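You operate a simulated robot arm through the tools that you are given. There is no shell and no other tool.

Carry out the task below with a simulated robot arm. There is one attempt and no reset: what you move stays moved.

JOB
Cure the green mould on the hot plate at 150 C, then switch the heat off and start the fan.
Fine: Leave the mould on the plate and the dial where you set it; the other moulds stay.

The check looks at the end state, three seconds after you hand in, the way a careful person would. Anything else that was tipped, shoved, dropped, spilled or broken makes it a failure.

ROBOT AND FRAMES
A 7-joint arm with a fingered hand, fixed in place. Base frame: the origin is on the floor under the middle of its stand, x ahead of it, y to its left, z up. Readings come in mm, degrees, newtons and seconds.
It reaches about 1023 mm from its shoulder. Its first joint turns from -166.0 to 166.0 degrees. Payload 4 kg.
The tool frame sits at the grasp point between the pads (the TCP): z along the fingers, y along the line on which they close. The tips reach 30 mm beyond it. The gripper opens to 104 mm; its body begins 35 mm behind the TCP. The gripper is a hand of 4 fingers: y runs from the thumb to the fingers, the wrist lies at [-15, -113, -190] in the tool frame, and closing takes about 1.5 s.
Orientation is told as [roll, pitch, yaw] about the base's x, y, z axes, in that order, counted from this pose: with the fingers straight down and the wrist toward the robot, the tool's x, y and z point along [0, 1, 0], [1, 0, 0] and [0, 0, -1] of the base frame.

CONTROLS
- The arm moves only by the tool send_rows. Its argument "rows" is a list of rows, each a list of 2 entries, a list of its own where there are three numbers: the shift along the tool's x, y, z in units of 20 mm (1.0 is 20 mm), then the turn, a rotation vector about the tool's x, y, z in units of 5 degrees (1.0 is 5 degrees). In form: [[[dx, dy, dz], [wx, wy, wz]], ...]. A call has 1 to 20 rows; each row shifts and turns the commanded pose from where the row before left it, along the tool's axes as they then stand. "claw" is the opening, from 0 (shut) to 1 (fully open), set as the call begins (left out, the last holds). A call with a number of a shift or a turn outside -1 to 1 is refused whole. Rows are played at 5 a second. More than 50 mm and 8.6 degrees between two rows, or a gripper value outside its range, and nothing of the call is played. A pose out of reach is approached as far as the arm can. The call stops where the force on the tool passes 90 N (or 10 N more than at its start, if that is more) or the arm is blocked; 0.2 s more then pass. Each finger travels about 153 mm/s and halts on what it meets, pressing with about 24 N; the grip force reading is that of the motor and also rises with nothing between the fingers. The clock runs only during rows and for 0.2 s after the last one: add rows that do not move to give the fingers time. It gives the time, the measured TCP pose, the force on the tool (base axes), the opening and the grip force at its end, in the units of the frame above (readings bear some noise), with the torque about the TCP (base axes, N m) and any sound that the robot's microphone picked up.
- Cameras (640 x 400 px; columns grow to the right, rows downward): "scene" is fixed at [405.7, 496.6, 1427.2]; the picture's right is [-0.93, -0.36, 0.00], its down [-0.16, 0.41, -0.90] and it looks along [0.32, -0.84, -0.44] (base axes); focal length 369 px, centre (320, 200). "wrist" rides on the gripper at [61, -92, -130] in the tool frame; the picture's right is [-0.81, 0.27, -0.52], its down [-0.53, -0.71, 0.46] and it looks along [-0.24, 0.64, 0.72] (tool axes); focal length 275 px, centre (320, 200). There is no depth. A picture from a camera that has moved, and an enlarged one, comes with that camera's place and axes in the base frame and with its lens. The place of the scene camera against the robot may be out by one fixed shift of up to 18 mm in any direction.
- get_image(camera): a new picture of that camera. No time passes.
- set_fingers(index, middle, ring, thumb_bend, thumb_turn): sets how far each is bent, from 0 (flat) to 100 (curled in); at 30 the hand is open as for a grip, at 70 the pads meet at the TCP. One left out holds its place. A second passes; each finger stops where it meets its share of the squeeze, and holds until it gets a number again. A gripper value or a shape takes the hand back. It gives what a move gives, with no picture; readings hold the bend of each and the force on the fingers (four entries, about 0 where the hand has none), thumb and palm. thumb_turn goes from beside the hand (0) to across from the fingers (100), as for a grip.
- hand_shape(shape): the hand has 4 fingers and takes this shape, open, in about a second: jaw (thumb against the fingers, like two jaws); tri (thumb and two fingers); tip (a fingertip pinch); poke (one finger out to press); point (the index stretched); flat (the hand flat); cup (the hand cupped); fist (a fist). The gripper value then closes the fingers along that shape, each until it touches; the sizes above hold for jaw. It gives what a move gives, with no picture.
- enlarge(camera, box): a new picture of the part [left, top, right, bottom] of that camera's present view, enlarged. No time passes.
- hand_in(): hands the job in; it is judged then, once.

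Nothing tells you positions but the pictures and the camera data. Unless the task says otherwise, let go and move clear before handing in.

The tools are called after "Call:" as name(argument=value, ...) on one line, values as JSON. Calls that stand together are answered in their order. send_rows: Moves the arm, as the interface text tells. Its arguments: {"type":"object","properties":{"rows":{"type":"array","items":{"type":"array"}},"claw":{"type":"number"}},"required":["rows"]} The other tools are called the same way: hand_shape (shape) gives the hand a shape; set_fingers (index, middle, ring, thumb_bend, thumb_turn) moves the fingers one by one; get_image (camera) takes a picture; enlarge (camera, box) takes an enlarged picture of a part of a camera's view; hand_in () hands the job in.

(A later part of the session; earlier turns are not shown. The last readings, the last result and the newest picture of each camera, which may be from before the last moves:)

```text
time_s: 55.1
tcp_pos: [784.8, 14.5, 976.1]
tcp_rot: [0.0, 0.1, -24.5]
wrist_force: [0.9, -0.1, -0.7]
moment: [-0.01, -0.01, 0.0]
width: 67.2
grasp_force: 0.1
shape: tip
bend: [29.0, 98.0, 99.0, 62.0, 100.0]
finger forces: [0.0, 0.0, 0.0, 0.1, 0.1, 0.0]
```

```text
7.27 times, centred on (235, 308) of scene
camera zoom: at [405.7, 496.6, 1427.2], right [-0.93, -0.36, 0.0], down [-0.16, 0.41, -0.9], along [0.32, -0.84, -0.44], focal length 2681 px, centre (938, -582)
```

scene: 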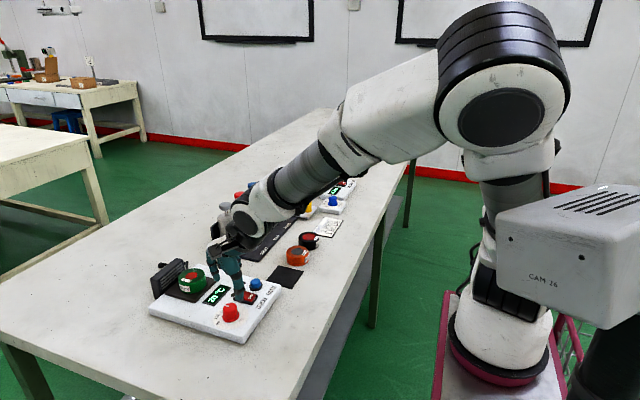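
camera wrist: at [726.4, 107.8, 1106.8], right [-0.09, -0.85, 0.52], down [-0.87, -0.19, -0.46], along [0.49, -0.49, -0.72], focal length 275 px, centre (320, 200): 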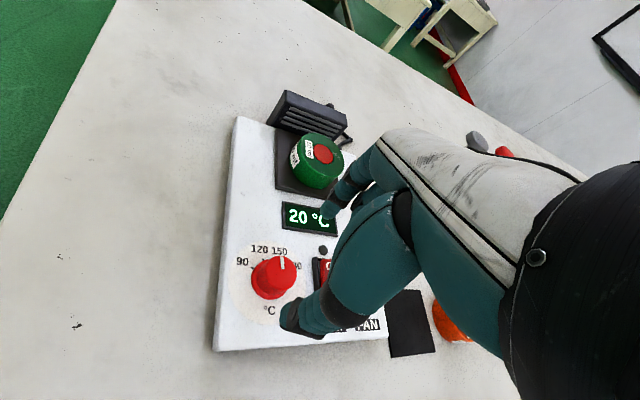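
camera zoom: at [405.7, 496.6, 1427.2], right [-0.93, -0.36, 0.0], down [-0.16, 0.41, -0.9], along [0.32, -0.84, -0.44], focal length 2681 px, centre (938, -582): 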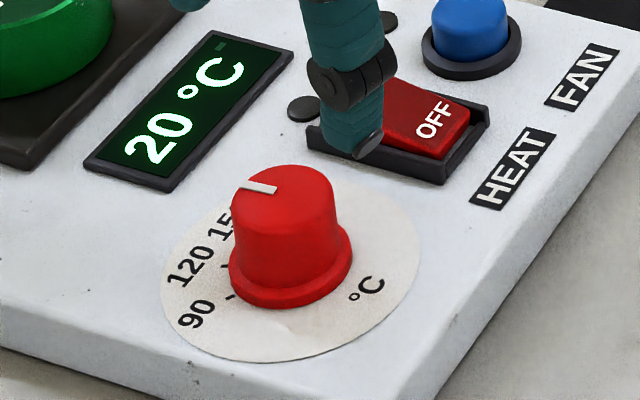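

The pointer is now near 0°, between 120 and 150. For an accurate reading I'll raise the hand, return to yaw 0, and place the camera straight above the dial.

Call:
send_rows(rows=[[[0, 0, -0.8], [0, 0, 0]], [[0, 0, -0.8], [0, 0, 0]], [[0, 0, -0.8], [0, 0, 0]], [[0, 0, 0], [0, 0, -0.98]], [[0, 0, 0], [0, 0, -0.98]], [[0, 0, 0], [0, 0, -0.98]], [[0, 0, 0], [0, 0, -0.98]], [[0, 0, 0], [0, 0, -0.98]], [[-0.51, 0.767, 0], [0, 0, 0]], [[-0.51, 0.767, 0], [0, 0, 0]], [[-0.51, 0.767, 0], [0, 0, 0]], [[-0.51, 0.767, 0], [0, 0, 0]], [[-0.51, 0.767, 0], [0, 0, 0]], [[-0.51, 0.767, 0], [0, 0, 0]], [[0, 0, 0], [0, 0, 0]]])

Call:
get_image(camera="wrist")

Call:
enlarge(camera="wrist", box=[40, 300, 220, 400])

Call:
get_image(camera="scene")

```text
time_s: 58.3
tcp_pos: [875.1, -46.8, 1023.6]
tcp_rot: [-0.1, 0.1, -0.1]
wrist_force: [0.3, -0.3, 0.2]
moment: [0.02, 0.01, 0.02]
width: 67.3
grasp_force: 0.0
shape: tip
bend: [29.0, 98.0, 99.0, 62.0, 100.0]
finger forces: [0.0, 0.0, 0.0, 0.1, 0.1, 0.0]
```

```text
taken
camera wrist: at [784.3, 14.2, 1154.3], right [0.28, -0.81, 0.52], down [-0.71, -0.53, -0.46], along [0.64, -0.24, -0.72], focal length 275 px, centre (320, 200)
```

wrist: 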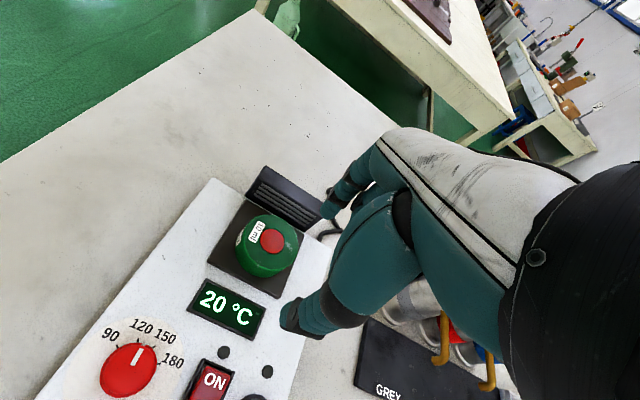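

```text
3.56 times, centred on (130, 350) of wrist
camera zoom: at [784.3, 14.2, 1154.3], right [0.28, -0.81, 0.52], down [-0.71, -0.53, -0.46], along [0.64, -0.24, -0.72], focal length 979 px, centre (996, -333)
```

zoom: 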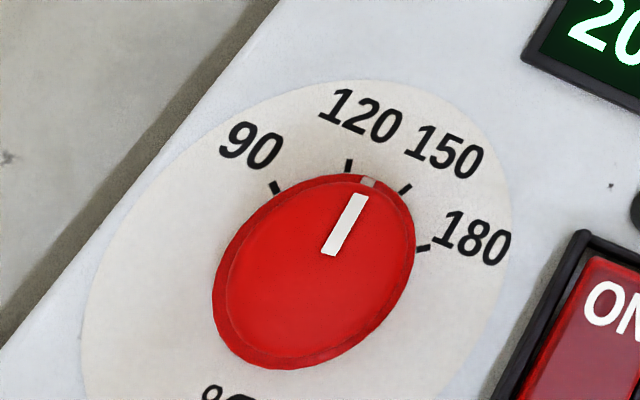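

```text
taken
```

scene: 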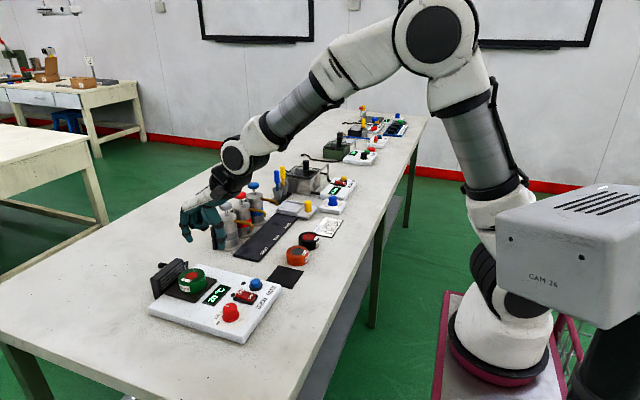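

This view is ideal: the ticks work out to 90/120/150/180 at +60/+20/−20/−60°, and the pointer is at about +5°. I need exactly 25° more clockwise. I'll go back over the knob at yaw +27 and descend.

Call:
send_rows(rows=[[[0.503, -0.738, 0], [0, 0, 0]], [[0.503, -0.738, 0], [0, 0, 0]], [[0.503, -0.738, 0], [0, 0, 0]], [[0.503, -0.738, 0], [0, 0, 0]], [[0.503, -0.738, 0], [0, 0, 0]], [[0.503, -0.738, 0], [0, 0, 0]], [[0, 0, 0], [0, 0, -0.9]], [[0, 0, 0], [0, 0, -0.9]], [[0, 0, 0], [0, 0, -0.9]], [[0, 0, 0], [0, 0, -0.9]], [[0, 0, 0], [0, 0, -0.9]], [[0, 0, 0], [0, 0, -0.9]], [[0, 0, 0.7], [0, 0, 0]], [[0, 0, 0.8], [0, 0, 0]], [[0, 0, 0.8], [0, 0, 0]], [[0, 0, 0.8], [0, 0, 0]], [[0, 0, 0.5], [0, 0, 0]], [[0, 0, 0], [0, 0, 0]]], claw=0.6)

Call:
enlarge(camera="wrist", box=[240, 180, 380, 340])

Call:
get_image(camera="scene")

```text
time_s: 62.1
tcp_pos: [785.9, 14.2, 951.2]
tcp_rot: [0.0, 0.0, 27.1]
wrist_force: [-1.2, -0.7, 0.0]
moment: [0.0, 0.02, -0.02]
width: 63.1
grasp_force: 0.1
shape: tip
bend: [30.0, 98.0, 99.0, 64.0, 100.0]
finger forces: [0.0, 0.0, 0.0, 0.0, 0.1, 0.0]
```

```text
2.50 times, centred on (310, 260) of wrist
camera zoom: at [677.5, 26.4, 1082.0], right [0.61, -0.6, 0.52], down [-0.39, -0.8, -0.46], along [0.69, 0.08, -0.72], focal length 688 px, centre (345, 50)
```

zoom: 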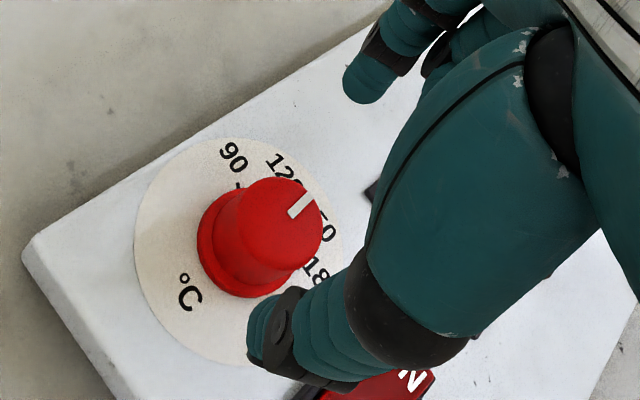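

```text
taken
```

scene: 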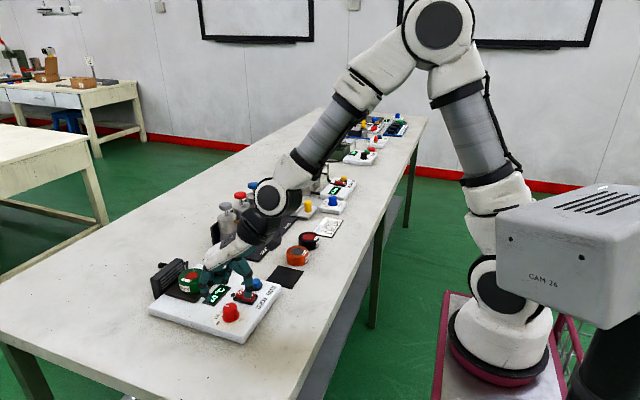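

Aligned over the knob. Descending to grip height and closing.

Call:
send_rows(rows=[[[-0.07, 0, 0.5], [0, 0, 0]], [[0, 0, 0.5], [0, 0, 0]], [[0, 0, 0.5], [0, 0, 0]], [[0, 0, 0.4], [0, 0, 0]], [[0, 0, 0.3], [0, 0, 0]], [[0, 0, 0], [0, 0, 0]]])

Call:
send_rows(rows=[[[0, 0, 0], [0, 0, 0]], [[0, 0, 0], [0, 0, 0]], [[0, 0, 0], [0, 0, 0]], [[0, 0, 0], [0, 0, 0]], [[0, 0, 0], [0, 0, 0]], [[0, 0, 0], [0, 0, 0]], [[0, 0, 0], [0, 0, 0]]], claw=0.1)

Call:
enlarge(camera="scene", box=[190, 260, 280, 335])

Call:
enlarge(camera="wrist", box=[240, 160, 380, 330])

```text
time_s: 63.5
tcp_pos: [787.1, 12.2, 906.8]
tcp_rot: [0.0, 0.0, 27.0]
wrist_force: [0.0, -0.8, 0.8]
moment: [0.01, 0.01, -0.06]
width: 62.8
grasp_force: 0.2
shape: tip
bend: [30.0, 98.0, 99.0, 64.0, 100.0]
finger forces: [0.0, 0.0, 0.0, 0.0, 0.0, 0.1]
```

```text
time_s: 65.1
tcp_pos: [787.1, 12.1, 906.3]
tcp_rot: [0.0, 0.0, 27.0]
wrist_force: [-0.7, -0.6, -2.4]
moment: [-0.01, 0.0, 0.01]
width: 20.2
grasp_force: 24.3
shape: tip
bend: [72.0, 100.0, 100.0, 74.0, 100.0]
finger forces: [21.7, 0.0, 0.1, 0.0, 22.5, 0.1]
```

```text
5.33 times, centred on (235, 298) of scene
camera zoom: at [405.7, 496.6, 1427.2], right [-0.93, -0.36, 0.0], down [-0.16, 0.41, -0.9], along [0.32, -0.84, -0.44], focal length 1966 px, centre (773, -320)
```

zoom: 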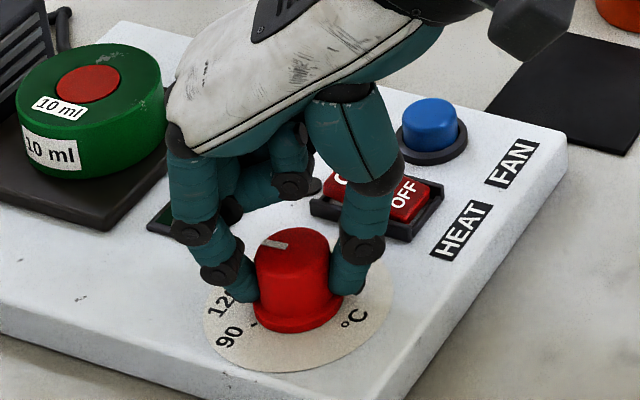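

```text
2.35 times, centred on (310, 245) of wrist
camera zoom: at [678.2, 25.3, 1037.9], right [0.61, -0.6, 0.52], down [-0.39, -0.8, -0.46], along [0.68, 0.08, -0.72], focal length 648 px, centre (344, 94)
```

zoom: 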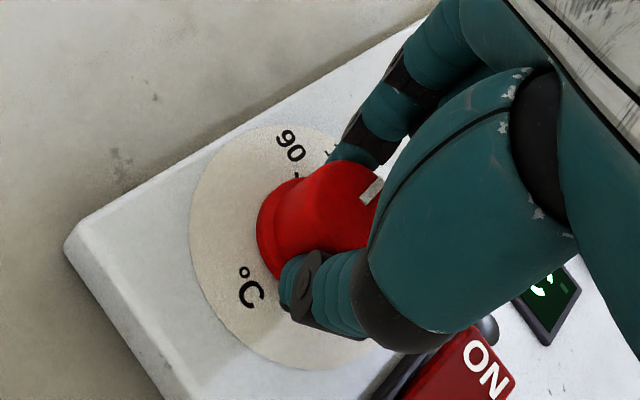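

Grip forces are symmetric and balanced. Turning 25° clockwise.

Call:
send_rows(rows=[[[0, 0, 0], [0, 0, 0.6]], [[0, 0, 0], [0, 0, 0.8]], [[0, 0, 0], [0, 0, 0.8]], [[0, 0, 0], [0, 0, 0.8]], [[0, 0, 0], [0, 0, 0.8]], [[0, 0, 0], [0, 0, 0.8]], [[0, 0, 0], [0, 0, 0.4]], [[0, 0, 0], [0, 0, 0]]])

Call:
get_image(camera="scene")

Call:
enlarge(camera="wrist", box=[240, 160, 380, 330])

```text
time_s: 66.9
tcp_pos: [788.2, 11.3, 907.5]
tcp_rot: [0.0, 0.0, 2.0]
wrist_force: [0.9, 1.5, -4.3]
moment: [0.01, 0.01, -0.01]
width: 20.3
grasp_force: 24.3
shape: tip
bend: [72.0, 100.0, 100.0, 74.0, 100.0]
finger forces: [22.6, 0.0, 0.1, 0.0, 23.0, 0.1]
```

```text
taken
```

scene: 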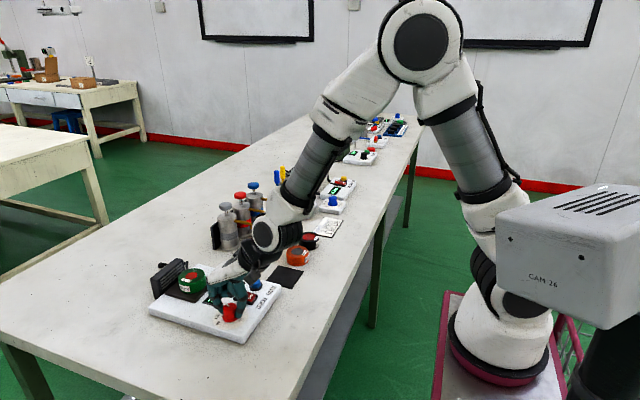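

```text
2.35 times, centred on (310, 245) of wrist
camera zoom: at [694.2, 70.1, 1038.1], right [0.3, -0.8, 0.52], down [-0.69, -0.56, -0.45], along [0.65, -0.22, -0.72], focal length 648 px, centre (344, 94)
```

zoom: 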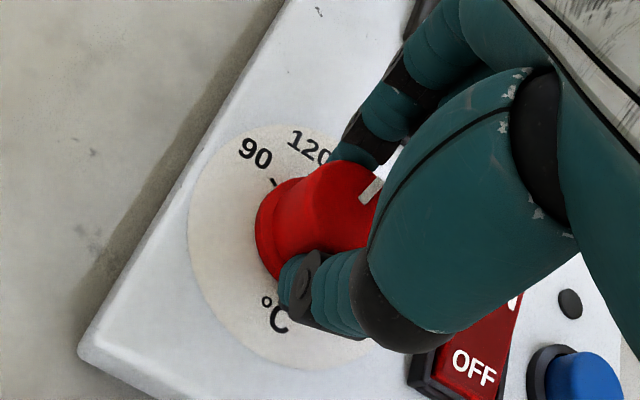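

The knob followed without slip. I'll release and return to the overhead viewing pose to check the setting.

Call:
send_rows(rows=[[[0, 0, 0], [0, 0, 0]], [[0, 0, 0], [0, 0, 0]], [[0, 0, 0], [0, 0, 0]], [[0, 0, 0], [0, 0, 0]], [[0, 0, -0.3], [0, 0, 0]], [[0, 0, -0.7], [0, 0, 0]], [[0, 0, -0.8], [0, 0, 0]], [[0, 0, -0.8], [0, 0, 0]], [[0, 0, -0.8], [0, 0, 0]], [[0, 0, -0.8], [0, 0, 0]], [[0, 0, -0.8], [0, 0, 0]], [[0, 0, -0.8], [0, 0, 0.4]], [[-0.48, 0.767, 0], [0, 0, 0]], [[-0.48, 0.767, 0], [0, 0, 0]], [[-0.48, 0.767, 0], [0, 0, 0]], [[-0.48, 0.767, 0], [0, 0, 0]], [[-0.48, 0.767, 0], [0, 0, 0]], [[-0.48, 0.767, 0], [0, 0, 0]], [[0, 0, 0], [0, 0, 0]]], claw=0.6)

Call:
enlarge(camera="wrist", box=[40, 300, 220, 400])

Call:
enlarge(camera="wrist", box=[80, 320, 200, 400])

```text
time_s: 70.9
tcp_pos: [879.6, -46.4, 1023.9]
tcp_rot: [-0.1, 0.0, 0.0]
wrist_force: [-0.3, 0.4, 0.2]
moment: [-0.01, 0.0, 0.0]
width: 62.1
grasp_force: 0.0
shape: tip
bend: [30.0, 98.0, 99.0, 65.0, 100.0]
finger forces: [0.0, 0.0, 0.0, 0.0, 0.0, 0.0]
```

```text
3.56 times, centred on (130, 350) of wrist
camera zoom: at [788.2, 15.4, 1154.6], right [0.27, -0.81, 0.52], down [-0.71, -0.53, -0.46], along [0.64, -0.24, -0.72], focal length 979 px, centre (996, -333)
```

zoom: 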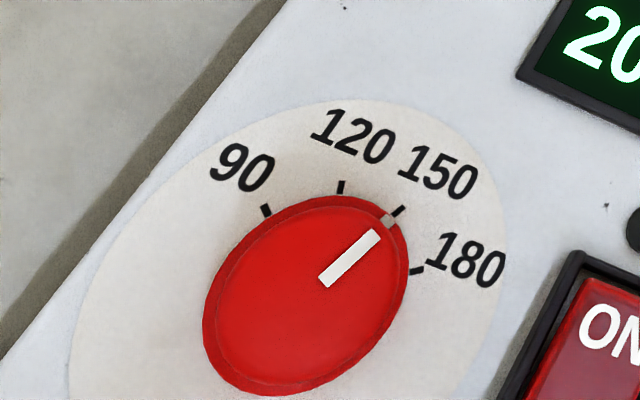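

```text
5.00 times, centred on (140, 360) of wrist
camera zoom: at [788.2, 15.4, 1154.6], right [0.27, -0.81, 0.52], down [-0.71, -0.53, -0.46], along [0.64, -0.24, -0.72], focal length 1376 px, centre (1220, -600)
```

zoom: 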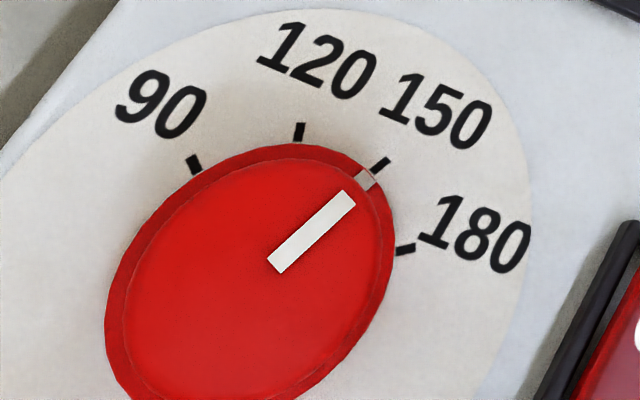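

The dial is set: both the skirt mark and the pointer line up with the 150 tick (≈ −20°). Next is the heat switch; I'll take the poke shape up here and see where the fingertip is.

Call:
hand_shape(shape="poke")

Call:
get_image(camera="wrist")

Call:
enlarge(camera="wrist", box=[270, 140, 430, 300])

Call:
enlarge(camera="scene", box=[150, 170, 290, 290])

Call:
enlarge(camera="wrist", box=[160, 280, 330, 400])

```text
time_s: 71.8
tcp_pos: [879.1, -46.7, 1024.6]
tcp_rot: [0.0, 0.0, 0.0]
wrist_force: [0.8, 0.0, 0.6]
moment: [0.01, -0.01, -0.03]
width: 0.1
grasp_force: 0.1
shape: poke
bend: [70.0, 70.0, 99.0, 100.0, 100.0]
finger forces: [0.0, 0.0, 0.0, 0.0, 0.1, 0.0]
```

```text
taken
camera wrist: at [788.1, 15.5, 1154.6], right [0.27, -0.81, 0.52], down [-0.71, -0.53, -0.46], along [0.64, -0.24, -0.72], focal length 275 px, centre (320, 200)
```

wrist: 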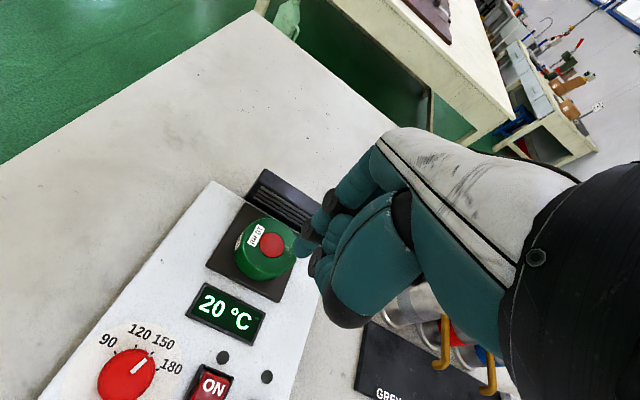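

```text
2.50 times, centred on (350, 220) of wrist
camera zoom: at [788.1, 15.5, 1154.6], right [0.27, -0.81, 0.52], down [-0.71, -0.53, -0.46], along [0.64, -0.24, -0.72], focal length 688 px, centre (245, 150)
```

zoom: 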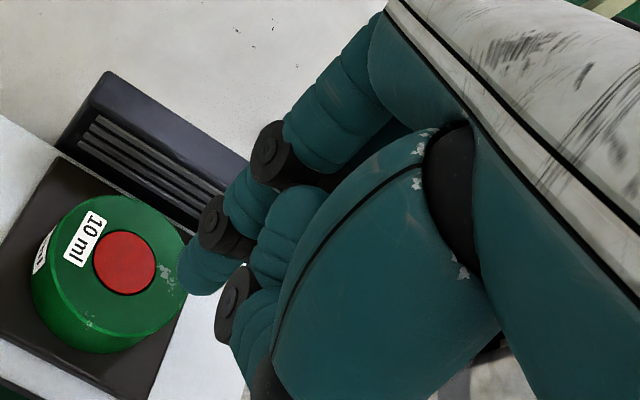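

```text
3.33 times, centred on (220, 230) of scene
camera zoom: at [405.7, 496.6, 1427.2], right [-0.93, -0.36, 0.0], down [-0.16, 0.41, -0.9], along [0.32, -0.84, -0.44], focal length 1229 px, centre (653, 100)
```

zoom: 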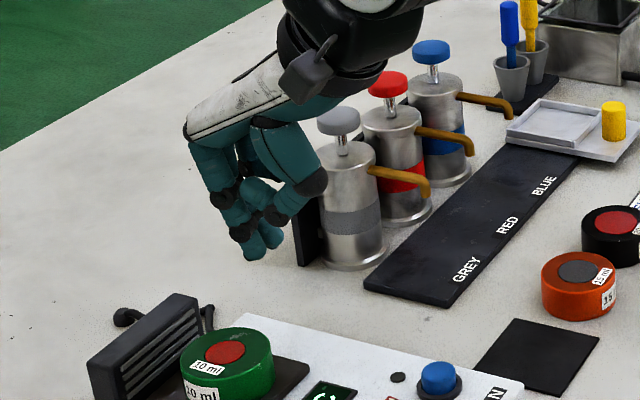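

```text
3.33 times, centred on (245, 340) of wrist
camera zoom: at [788.1, 15.5, 1154.6], right [0.27, -0.81, 0.52], down [-0.71, -0.53, -0.46], along [0.64, -0.24, -0.72], focal length 918 px, centre (570, -267)
```

zoom: 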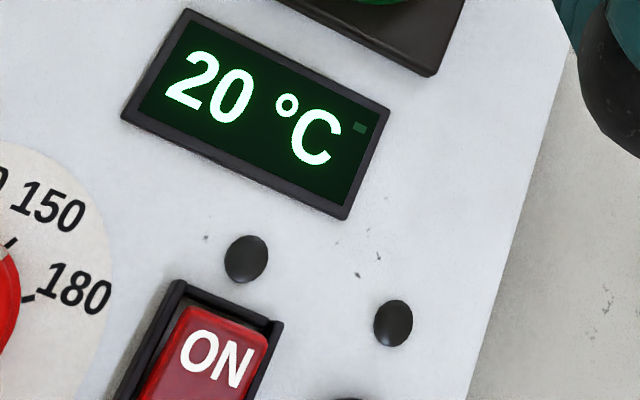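

The poke shape keeps index and middle both extended; I'll curl the middle finger so only the index presses, then move above the ON end of the rocker (≈ (804, −46)) at yaw +30.

Call:
set_fingers(index=70, middle=100, ring=100, thumb_bend=100)

Call:
send_rows(rows=[[[-0.07, -0.87, 0], [0, 0, 0]], [[-0.07, -0.87, 0], [0, 0, 0]], [[-0.07, -0.87, 0], [0, 0, 0]], [[-0.07, -0.87, 0], [0, 0, 0]], [[0, 0, 0], [0, 0, -1]], [[0, 0, 0], [0, 0, -1]], [[0, 0, 0], [0, 0, -1]], [[0, 0, 0], [0, 0, -1]], [[0, 0, 0], [0, 0, -1]], [[0, 0, 0], [0, 0, -1]], [[0, 0, 0.7], [0, 0, 0]], [[0, 0, 0.7], [0, 0, 0]], [[0, 0, 0.7], [0, 0, 0]], [[0, 0, 0.5], [0, 0, 0]], [[0, 0, 0], [0, 0, 0]]])

Call:
get_image(camera="wrist")

Call:
enlarge(camera="wrist", box=[220, 180, 400, 360])

Call:
enlarge(camera="scene", box=[190, 220, 300, 310])

```text
time_s: 72.8
tcp_pos: [879.0, -46.1, 1023.9]
tcp_rot: [0.0, -0.1, 0.1]
wrist_force: [-0.2, -0.2, 0.6]
moment: [-0.02, -0.04, -0.02]
width: 23.4
grasp_force: 0.1
shape: fingers
bend: [32.0, 100.0, 100.0, 100.0, 100.0]
finger forces: [0.0, 0.0, 0.0, 0.0, 0.0, 0.1]
```

```text
time_s: 76.0
tcp_pos: [809.7, -51.6, 972.0]
tcp_rot: [0.1, 0.0, 29.9]
wrist_force: [-0.1, -0.1, -0.1]
moment: [-0.01, -0.01, -0.02]
width: 22.8
grasp_force: 0.1
shape: fingers
bend: [33.0, 100.0, 100.0, 100.0, 100.0]
finger forces: [0.1, 0.1, 0.0, 0.0, 0.0, 0.0]
```

```text
taken
camera wrist: at [700.2, -43.6, 1102.3], right [0.64, -0.56, 0.52], down [-0.35, -0.82, -0.46], along [0.68, 0.11, -0.72], focal length 275 px, centre (320, 200)
```

wrist: 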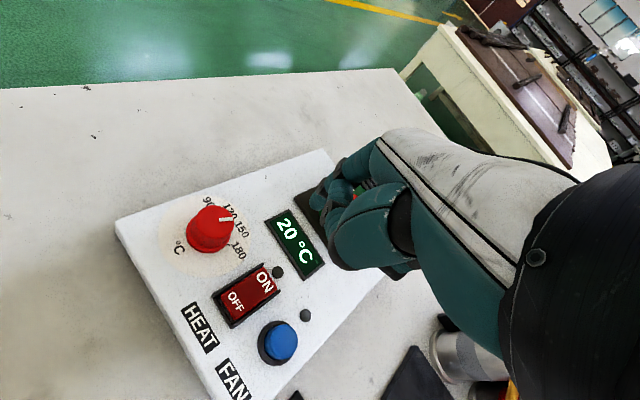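

```text
2.22 times, centred on (310, 270) of wrist
camera zoom: at [700.2, -43.6, 1102.3], right [0.64, -0.56, 0.52], down [-0.35, -0.82, -0.46], along [0.68, 0.11, -0.72], focal length 612 px, centre (342, 44)
```

zoom: 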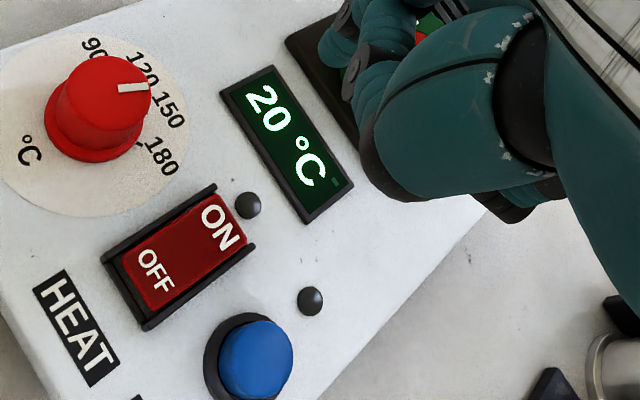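

```text
4.44 times, centred on (245, 265) of scene
camera zoom: at [405.7, 496.6, 1427.2], right [-0.93, -0.36, 0.0], down [-0.16, 0.41, -0.9], along [0.32, -0.84, -0.44], focal length 1638 px, centre (653, -89)
```

zoom: 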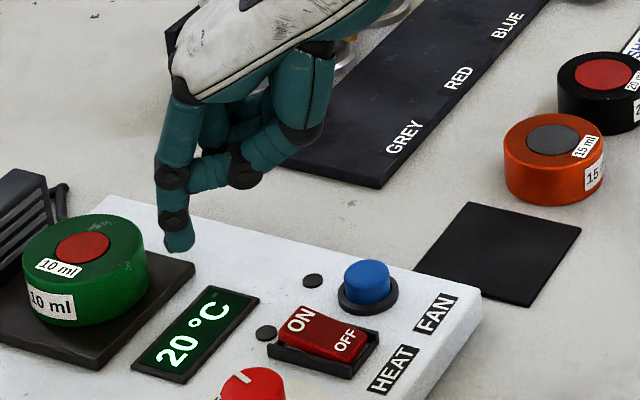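

The index now stands straight down as a poker, tip at tool (10, 44, 31); everything else is ≥28 mm higher. I'll shift so the tip is above the ON end.

Call:
send_rows(rows=[[[-0.05, -0.81, 0], [0, 0, 0]], [[-0.05, -0.81, 0], [0, 0, 0]], [[-0.05, -0.81, 0], [0, 0, 0]], [[0, 0, 0.7], [0, 0, 0]], [[0, 0, 0.6], [0, 0, 0]], [[0, 0, 0], [0, 0, 0]]])

Call:
enlarge(camera="wrist", box=[250, 130, 430, 290])

Call:
enlarge(camera="scene", box=[200, 250, 290, 320])

```text
time_s: 77.4
tcp_pos: [769.0, -77.6, 945.8]
tcp_rot: [0.0, 0.0, 30.0]
wrist_force: [0.0, 0.0, -0.1]
moment: [-0.03, -0.01, -0.02]
width: 22.6
grasp_force: 0.2
shape: fingers
bend: [33.0, 100.0, 100.0, 100.0, 100.0]
finger forces: [0.0, 0.0, 0.0, 0.0, 0.0, 0.0]
```

```text
2.50 times, centred on (340, 210) of wrist
camera zoom: at [659.6, -70.6, 1075.9], right [0.64, -0.56, 0.52], down [-0.35, -0.82, -0.46], along [0.68, 0.11, -0.72], focal length 688 px, centre (270, 175)
```

zoom: 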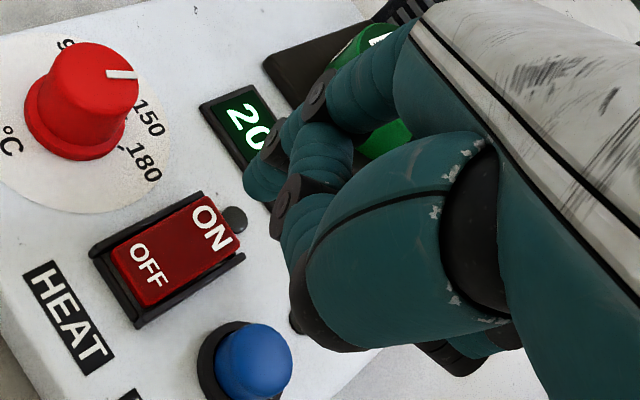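

```text
5.71 times, centred on (245, 285) of scene
camera zoom: at [405.7, 496.6, 1427.2], right [-0.93, -0.36, 0.0], down [-0.16, 0.41, -0.9], along [0.32, -0.84, -0.44], focal length 2106 px, centre (749, -286)
```

zoom: 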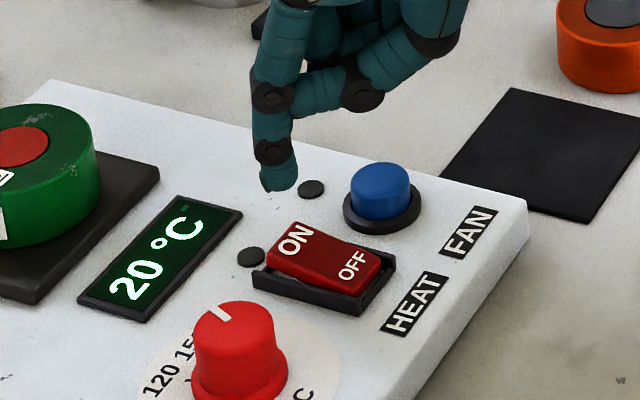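

The tip is well aligned above the ON end. I'll descend to just above it, then press in small steps.

Call:
send_rows(rows=[[[-0.09, 0.06, 0.4], [0, 0, 0]], [[0, 0, 0.4], [0, 0, 0]], [[0, 0, 0.2], [0, 0, 0]], [[0, 0, 0.1], [0, 0, 0]], [[0, 0, 0], [0, 0, 0]]])

Call:
enlarge(camera="scene", box=[210, 265, 280, 315])

Call:
enlarge(camera="wrist", box=[250, 130, 430, 290])

```text
time_s: 78.6
tcp_pos: [769.8, -79.7, 923.2]
tcp_rot: [0.0, 0.0, 30.0]
wrist_force: [-0.2, 0.3, 0.3]
moment: [0.03, 0.0, 0.0]
width: 22.3
grasp_force: 0.0
shape: fingers
bend: [33.0, 100.0, 100.0, 99.0, 100.0]
finger forces: [0.0, 0.0, 0.0, 0.0, 0.0, 0.0]
```

```text
8.00 times, centred on (245, 290) of scene
camera zoom: at [405.7, 496.6, 1427.2], right [-0.93, -0.36, 0.0], down [-0.16, 0.41, -0.9], along [0.32, -0.84, -0.44], focal length 2949 px, centre (920, -520)
```

zoom: 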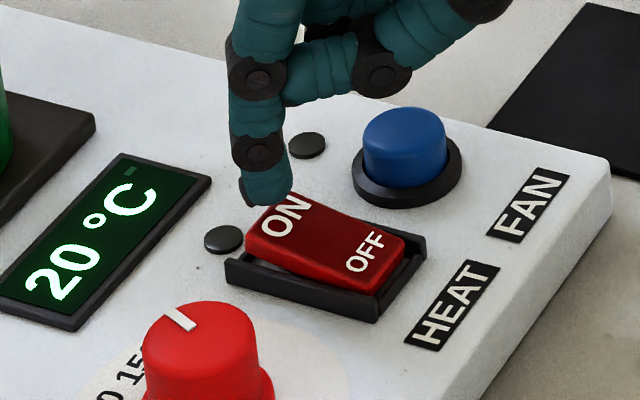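

```text
2.50 times, centred on (340, 210) of wrist
camera zoom: at [661.6, -71.7, 1054.3], right [0.64, -0.56, 0.52], down [-0.35, -0.82, -0.46], along [0.68, 0.11, -0.72], focal length 688 px, centre (270, 175)
```

zoom: 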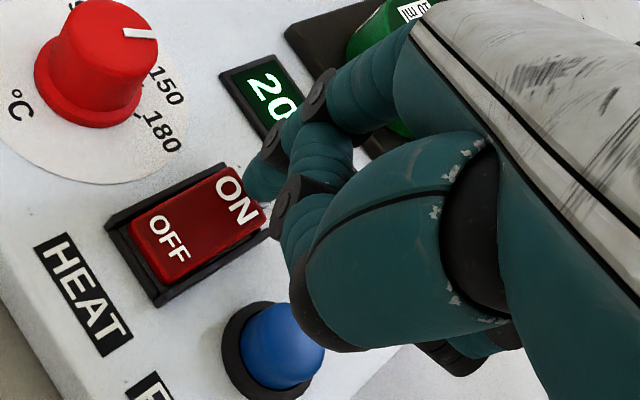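

The tip is a few mm too far toward the edge; I'll shift 5 mm back toward the rocker's middle and press down in 2 mm steps.

Call:
send_rows(rows=[[[0.125, -0.217, 0], [0, 0, 0]], [[0, 0, 0.1], [0, 0, 0]], [[0, 0, 0.1], [0, 0, 0]], [[0, 0, 0], [0, 0, 0]]])

Call:
send_rows(rows=[[[0, 0, 0.1], [0, 0, 0]], [[0, 0, 0.1], [0, 0, 0]], [[0, 0, 0], [0, 0, 0]]])

Call:
enlarge(camera="scene", box=[210, 265, 280, 315])

```text
time_s: 79.6
tcp_pos: [766.1, -78.8, 919.7]
tcp_rot: [0.0, 0.0, 30.0]
wrist_force: [0.5, 0.6, 0.7]
moment: [0.02, -0.03, 0.04]
width: 22.5
grasp_force: 0.3
shape: fingers
bend: [33.0, 100.0, 100.0, 99.0, 100.0]
finger forces: [0.6, 0.1, 0.1, 0.1, 0.1, 0.0]
```

```text
time_s: 80.4
tcp_pos: [764.8, -78.7, 915.6]
tcp_rot: [0.0, 0.0, 30.1]
wrist_force: [1.3, 0.3, -0.4]
moment: [-0.02, 0.0, 0.01]
width: 22.5
grasp_force: 0.1
shape: fingers
bend: [33.0, 100.0, 100.0, 99.0, 100.0]
finger forces: [0.0, 0.0, 0.0, 0.0, 0.0, 0.1]
heard: click
```

```text
8.00 times, centred on (245, 290) of scene
camera zoom: at [405.7, 496.6, 1427.2], right [-0.93, -0.36, 0.0], down [-0.16, 0.41, -0.9], along [0.32, -0.84, -0.44], focal length 2949 px, centre (920, -520)
```

zoom: 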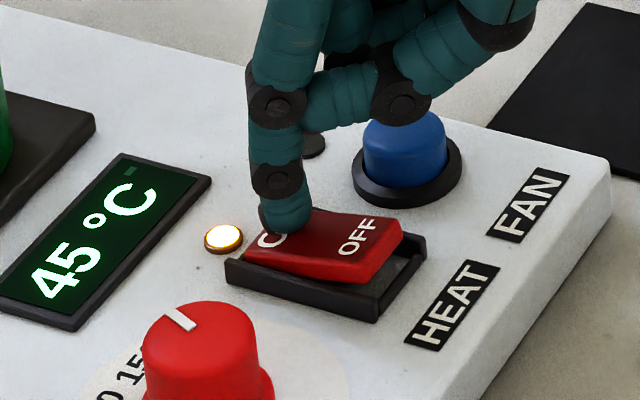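

A click: the heat lamp is on and the display is climbing (45 °C). I'll lift the finger and watch the temperature.

Call:
send_rows(rows=[[[0, 0, -0.3], [0, 0, 0]], [[0, 0, -0.6], [0, 0, 0]], [[0, 0, -0.6], [0, 0, 0]]])

Call:
enlarge(camera="scene", box=[150, 240, 290, 335])

```text
time_s: 81.2
tcp_pos: [766.6, -77.9, 945.2]
tcp_rot: [0.0, 0.0, 30.0]
wrist_force: [-1.1, 0.4, -0.2]
moment: [0.01, 0.04, 0.0]
width: 22.3
grasp_force: 0.0
shape: fingers
bend: [33.0, 100.0, 100.0, 99.0, 100.0]
finger forces: [0.0, 0.0, 0.0, 0.0, 0.1, 0.0]
```

```text
4.21 times, centred on (220, 288) of scene
camera zoom: at [405.7, 496.6, 1427.2], right [-0.93, -0.36, 0.0], down [-0.16, 0.41, -0.9], along [0.32, -0.84, -0.44], focal length 1552 px, centre (741, -168)
```

zoom: 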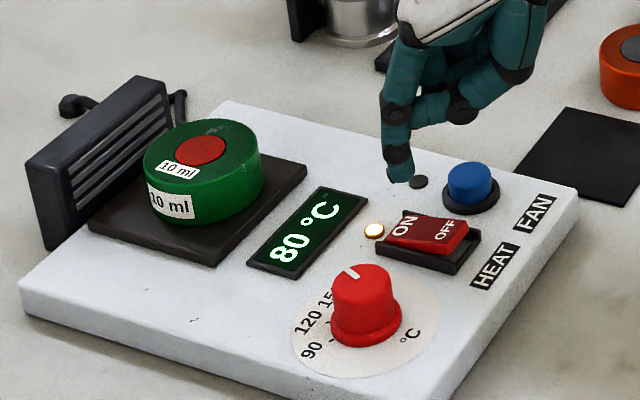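

80 °C and rising about 40 °C/s. I'll position the finger above the OFF end while waiting.

Call:
send_rows(rows=[[[0.22, -0.39, 0], [0, 0, 0]], [[0.22, -0.39, 0], [0, 0, 0]], [[0.22, -0.39, 0], [0, 0, 0]], [[0, 0, 0], [0, 0, 0]], [[0, 0, 0], [0, 0, 0]]])

Call:
enlarge(camera="scene", box=[150, 240, 290, 335])

```text
time_s: 82.4
tcp_pos: [738.6, -79.0, 945.8]
tcp_rot: [0.0, -0.1, 30.0]
wrist_force: [0.1, 0.2, -1.0]
moment: [0.03, -0.04, 0.03]
width: 22.3
grasp_force: 0.0
shape: fingers
bend: [33.0, 100.0, 100.0, 99.0, 100.0]
finger forces: [0.0, 0.1, 0.0, 0.0, 0.0, 0.0]
```

```text
4.21 times, centred on (220, 288) of scene
camera zoom: at [405.7, 496.6, 1427.2], right [-0.93, -0.36, 0.0], down [-0.16, 0.41, -0.9], along [0.32, -0.84, -0.44], focal length 1552 px, centre (741, -168)
```

zoom: 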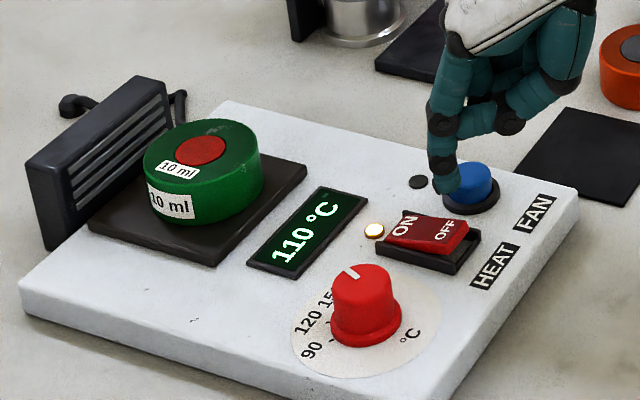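

110 °C now. I'll keep waiting.

Call:
send_rows(rows=[[[0, 0, 0], [0, 0, 0]], [[0, 0, 0], [0, 0, 0]], [[0, 0, 0], [0, 0, 0]], [[0, 0, 0], [0, 0, 0]], [[0, 0, 0], [0, 0, 0]], [[0, 0, 0], [0, 0, 0]]])

Call:
enlarge(camera="scene", box=[150, 240, 290, 335])

```text
time_s: 83.8
tcp_pos: [738.9, -79.7, 944.3]
tcp_rot: [0.0, 0.0, 30.0]
wrist_force: [0.6, 0.0, -0.4]
moment: [-0.05, 0.02, 0.0]
width: 22.2
grasp_force: 0.1
shape: fingers
bend: [33.0, 100.0, 100.0, 99.0, 100.0]
finger forces: [0.0, 0.0, 0.0, 0.0, 0.0, 0.0]
```

```text
4.21 times, centred on (220, 288) of scene
camera zoom: at [405.7, 496.6, 1427.2], right [-0.93, -0.36, 0.0], down [-0.16, 0.41, -0.9], along [0.32, -0.84, -0.44], focal length 1552 px, centre (741, -168)
```

zoom: 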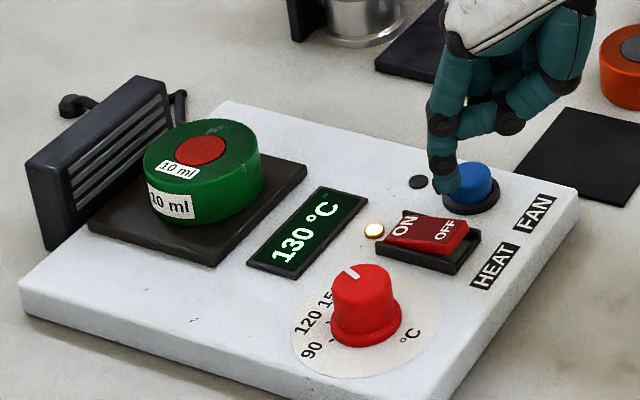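

130 °C, approaching the setpoint exponentially. Waiting more.

Call:
send_rows(rows=[[[0, 0, 0], [0, 0, 0]], [[0, 0, 0], [0, 0, 0]], [[0, 0, 0], [0, 0, 0]], [[0, 0, 0], [0, 0, 0]], [[0, 0, 0], [0, 0, 0]], [[0, 0, 0], [0, 0, 0]], [[0, 0, 0], [0, 0, 0]], [[0, 0, 0], [0, 0, 0]], [[0, 0, 0], [0, 0, 0]]])

Call:
enlarge(camera="scene", box=[150, 240, 290, 335])

```text
time_s: 85.8
tcp_pos: [739.6, -81.2, 945.5]
tcp_rot: [0.0, 0.0, 29.9]
wrist_force: [1.1, 0.5, -0.3]
moment: [-0.01, 0.02, 0.04]
width: 22.0
grasp_force: 0.0
shape: fingers
bend: [33.0, 100.0, 100.0, 99.0, 100.0]
finger forces: [0.0, 0.0, 0.1, 0.0, 0.1, 0.0]
```

```text
4.21 times, centred on (220, 288) of scene
camera zoom: at [405.7, 496.6, 1427.2], right [-0.93, -0.36, 0.0], down [-0.16, 0.41, -0.9], along [0.32, -0.84, -0.44], focal length 1552 px, centre (741, -168)
```

zoom: 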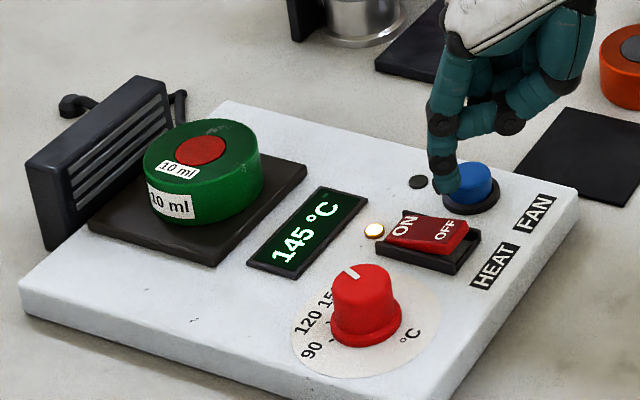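

145 °C. A little longer to reach 150 and hold.

Call:
send_rows(rows=[[[0, 0, 0], [0, 0, 0]], [[0, 0, 0], [0, 0, 0]], [[0, 0, 0], [0, 0, 0]], [[0, 0, 0], [0, 0, 0]], [[0, 0, 0], [0, 0, 0]], [[0, 0, 0], [0, 0, 0]], [[0, 0, 0], [0, 0, 0]], [[0, 0, 0], [0, 0, 0]], [[0, 0, 0], [0, 0, 0]]])

Call:
enlarge(camera="scene", box=[150, 240, 290, 335])

```text
time_s: 87.8
tcp_pos: [738.0, -79.1, 944.9]
tcp_rot: [0.0, 0.0, 30.1]
wrist_force: [0.6, -0.4, -0.9]
moment: [0.0, 0.0, 0.0]
width: 22.3
grasp_force: 0.0
shape: fingers
bend: [33.0, 100.0, 100.0, 99.0, 100.0]
finger forces: [0.0, 0.0, 0.0, 0.0, 0.0, 0.0]
```

```text
4.21 times, centred on (220, 288) of scene
camera zoom: at [405.7, 496.6, 1427.2], right [-0.93, -0.36, 0.0], down [-0.16, 0.41, -0.9], along [0.32, -0.84, -0.44], focal length 1552 px, centre (741, -168)
```

zoom: 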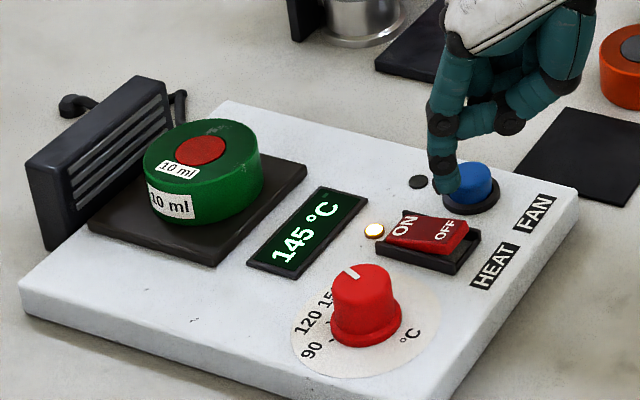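

Still 145 on the display. I'll give it a few more seconds.

Call:
send_rows(rows=[[[0, 0, 0], [0, 0, 0]], [[0, 0, 0], [0, 0, 0]], [[0, 0, 0], [0, 0, 0]], [[0, 0, 0], [0, 0, 0]], [[0, 0, 0], [0, 0, 0]], [[0, 0, 0], [0, 0, 0]], [[0, 0, 0], [0, 0, 0]], [[0, 0, 0], [0, 0, 0]], [[0, 0, 0], [0, 0, 0]], [[0, 0, 0], [0, 0, 0]]])

Call:
enlarge(camera="scene", box=[150, 240, 290, 335])

Call:
get_image(camera="wrist")

```text
time_s: 90.0
tcp_pos: [738.8, -79.4, 946.6]
tcp_rot: [0.1, 0.0, 30.0]
wrist_force: [-0.5, 0.1, -1.0]
moment: [0.02, -0.01, -0.02]
width: 22.3
grasp_force: 0.0
shape: fingers
bend: [33.0, 100.0, 100.0, 99.0, 100.0]
finger forces: [0.0, 0.1, 0.0, 0.0, 0.0, 0.0]
```

```text
4.21 times, centred on (220, 288) of scene
camera zoom: at [405.7, 496.6, 1427.2], right [-0.93, -0.36, 0.0], down [-0.16, 0.41, -0.9], along [0.32, -0.84, -0.44], focal length 1552 px, centre (741, -168)
```

zoom: 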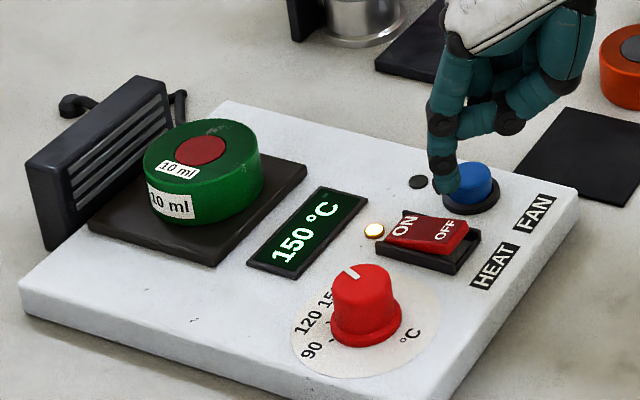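

```text
taken
camera wrist: at [629.6, -72.2, 1076.1], right [0.64, -0.56, 0.52], down [-0.35, -0.82, -0.46], along [0.68, 0.11, -0.72], focal length 275 px, centre (320, 200)
```

wrist: 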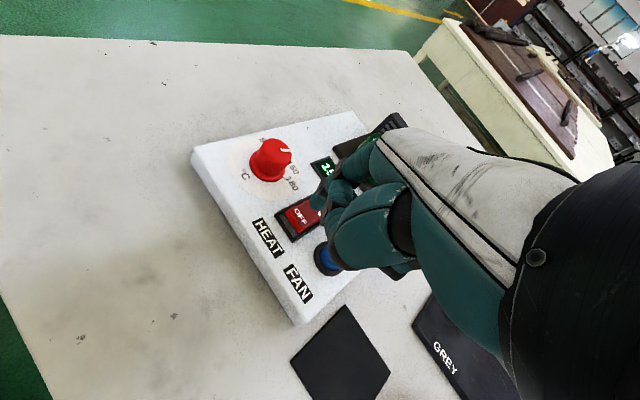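

The display reads 150 °C and the resin appears to be darkening. I'll keep it at temperature and watch the colour until it stops changing.

Call:
enlarge(camera="scene", box=[170, 260, 220, 300])

Call:
send_rows(rows=[[[0, 0, 0], [0, 0, 0]], [[0, 0, 0], [0, 0, 0]], [[0, 0, 0], [0, 0, 0]], [[0, 0, 0], [0, 0, 0]], [[0, 0, 0], [0, 0, 0]], [[0, 0, 0], [0, 0, 0]], [[0, 0, 0], [0, 0, 0]], [[0, 0, 0], [0, 0, 0]], [[0, 0, 0], [0, 0, 0]], [[0, 0, 0], [0, 0, 0]]])

Call:
enlarge(camera="scene", box=[170, 260, 220, 300])

Call:
enlarge(camera="scene", box=[150, 240, 290, 335])

```text
10.00 times, centred on (195, 280) of scene
camera zoom: at [405.7, 496.6, 1427.2], right [-0.93, -0.36, 0.0], down [-0.16, 0.41, -0.9], along [0.32, -0.84, -0.44], focal length 3686 px, centre (1570, -600)
```

zoom: 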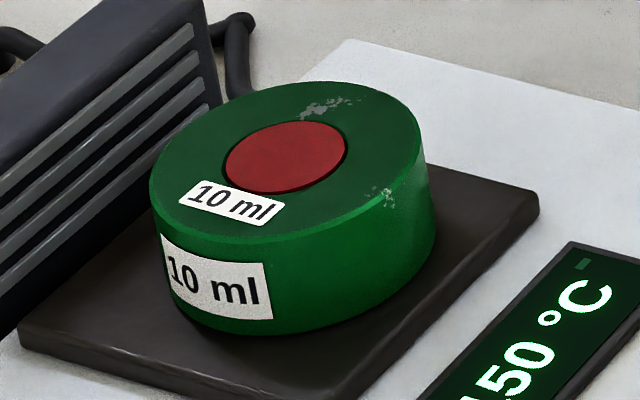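

```text
time_s: 92.2
tcp_pos: [738.3, -78.5, 944.8]
tcp_rot: [0.0, 0.1, 30.0]
wrist_force: [-0.9, 0.1, -0.2]
moment: [0.01, -0.01, 0.03]
width: 22.5
grasp_force: 0.0
shape: fingers
bend: [33.0, 100.0, 100.0, 99.0, 100.0]
finger forces: [0.1, 0.0, 0.0, 0.0, 0.0, 0.0]
```

```text
10.00 times, centred on (195, 280) of scene
camera zoom: at [405.7, 496.6, 1427.2], right [-0.93, -0.36, 0.0], down [-0.16, 0.41, -0.9], along [0.32, -0.84, -0.44], focal length 3686 px, centre (1570, -600)
```

zoom: 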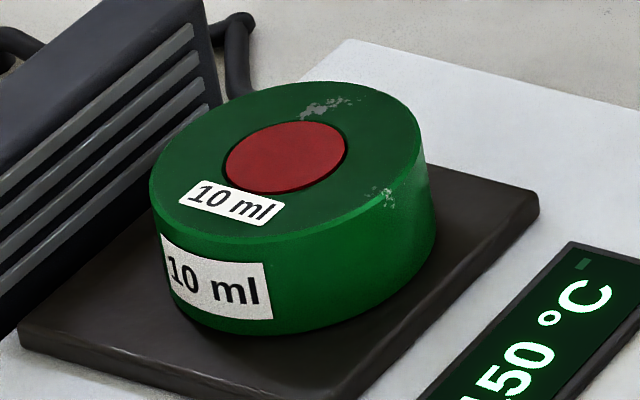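

```text
4.21 times, centred on (220, 288) of scene
camera zoom: at [405.7, 496.6, 1427.2], right [-0.93, -0.36, 0.0], down [-0.16, 0.41, -0.9], along [0.32, -0.84, -0.44], focal length 1552 px, centre (741, -168)
```

zoom: 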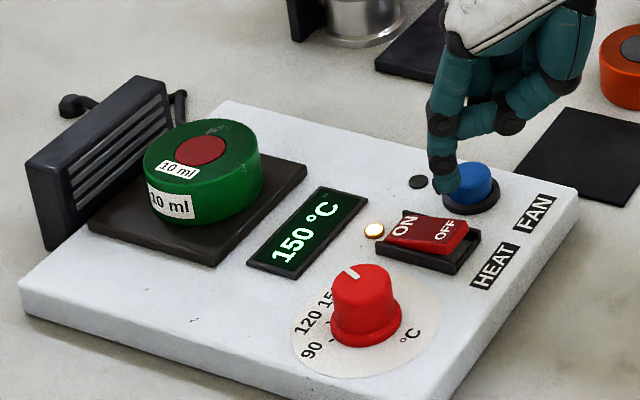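

The resin colour changed to a duller cured shade once 150 °C was held and has stayed constant since, so it is cured. Now I'll press the OFF end; the tip is right above it.

Call:
send_rows(rows=[[[0, 0, 0.4], [0, 0, 0]], [[0, 0, 0.4], [0, 0, 0]], [[0, 0, 0.3], [0, 0, 0]], [[0, 0, 0.1], [0, 0, 0]], [[0, 0, 0.1], [0, 0, 0]], [[0, 0, 0], [0, 0, 0]]])

Call:
enlarge(camera="scene", box=[210, 265, 280, 315])

```text
time_s: 93.6
tcp_pos: [738.5, -79.4, 919.5]
tcp_rot: [0.0, 0.0, 30.1]
wrist_force: [-0.1, -0.4, 0.3]
moment: [0.05, -0.01, -0.01]
width: 22.7
grasp_force: 0.3
shape: fingers
bend: [33.0, 100.0, 100.0, 99.0, 100.0]
finger forces: [0.3, 0.0, 0.0, 0.0, 0.0, 0.1]
```

```text
8.00 times, centred on (245, 290) of scene
camera zoom: at [405.7, 496.6, 1427.2], right [-0.93, -0.36, 0.0], down [-0.16, 0.41, -0.9], along [0.32, -0.84, -0.44], focal length 2949 px, centre (920, -520)
```

zoom: 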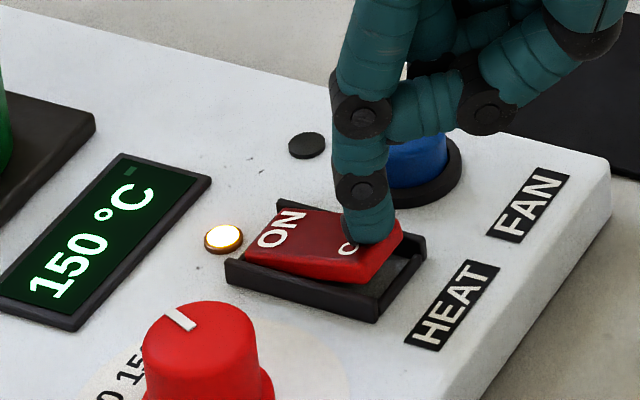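

The tip touches the OFF side. Pressing a few more millimetres.

Call:
send_rows(rows=[[[0, 0, 0.1], [0, 0, 0]], [[0, 0, 0.1], [0, 0, 0]], [[0, 0, 0], [0, 0, 0]]])

Call:
enlarge(camera="scene", box=[210, 265, 280, 315])

```text
time_s: 94.4
tcp_pos: [739.0, -78.4, 915.6]
tcp_rot: [0.0, 0.0, 29.9]
wrist_force: [0.7, -0.3, -1.2]
moment: [-0.01, 0.0, 0.0]
width: 22.3
grasp_force: 0.1
shape: fingers
bend: [33.0, 100.0, 100.0, 99.0, 100.0]
finger forces: [0.0, 0.0, 0.0, 0.1, 0.0, 0.0]
```

```text
8.00 times, centred on (245, 290) of scene
camera zoom: at [405.7, 496.6, 1427.2], right [-0.93, -0.36, 0.0], down [-0.16, 0.41, -0.9], along [0.32, -0.84, -0.44], focal length 2949 px, centre (920, -520)
```

zoom: 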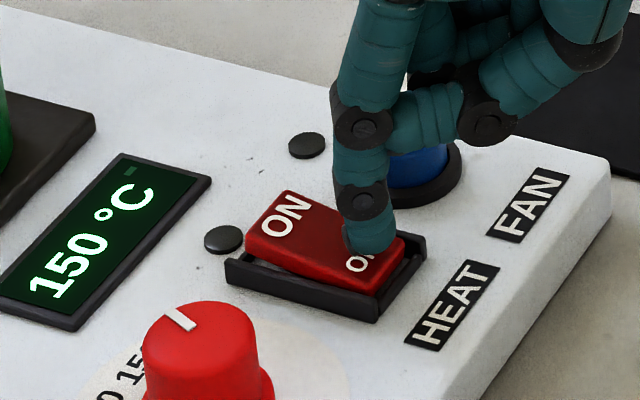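

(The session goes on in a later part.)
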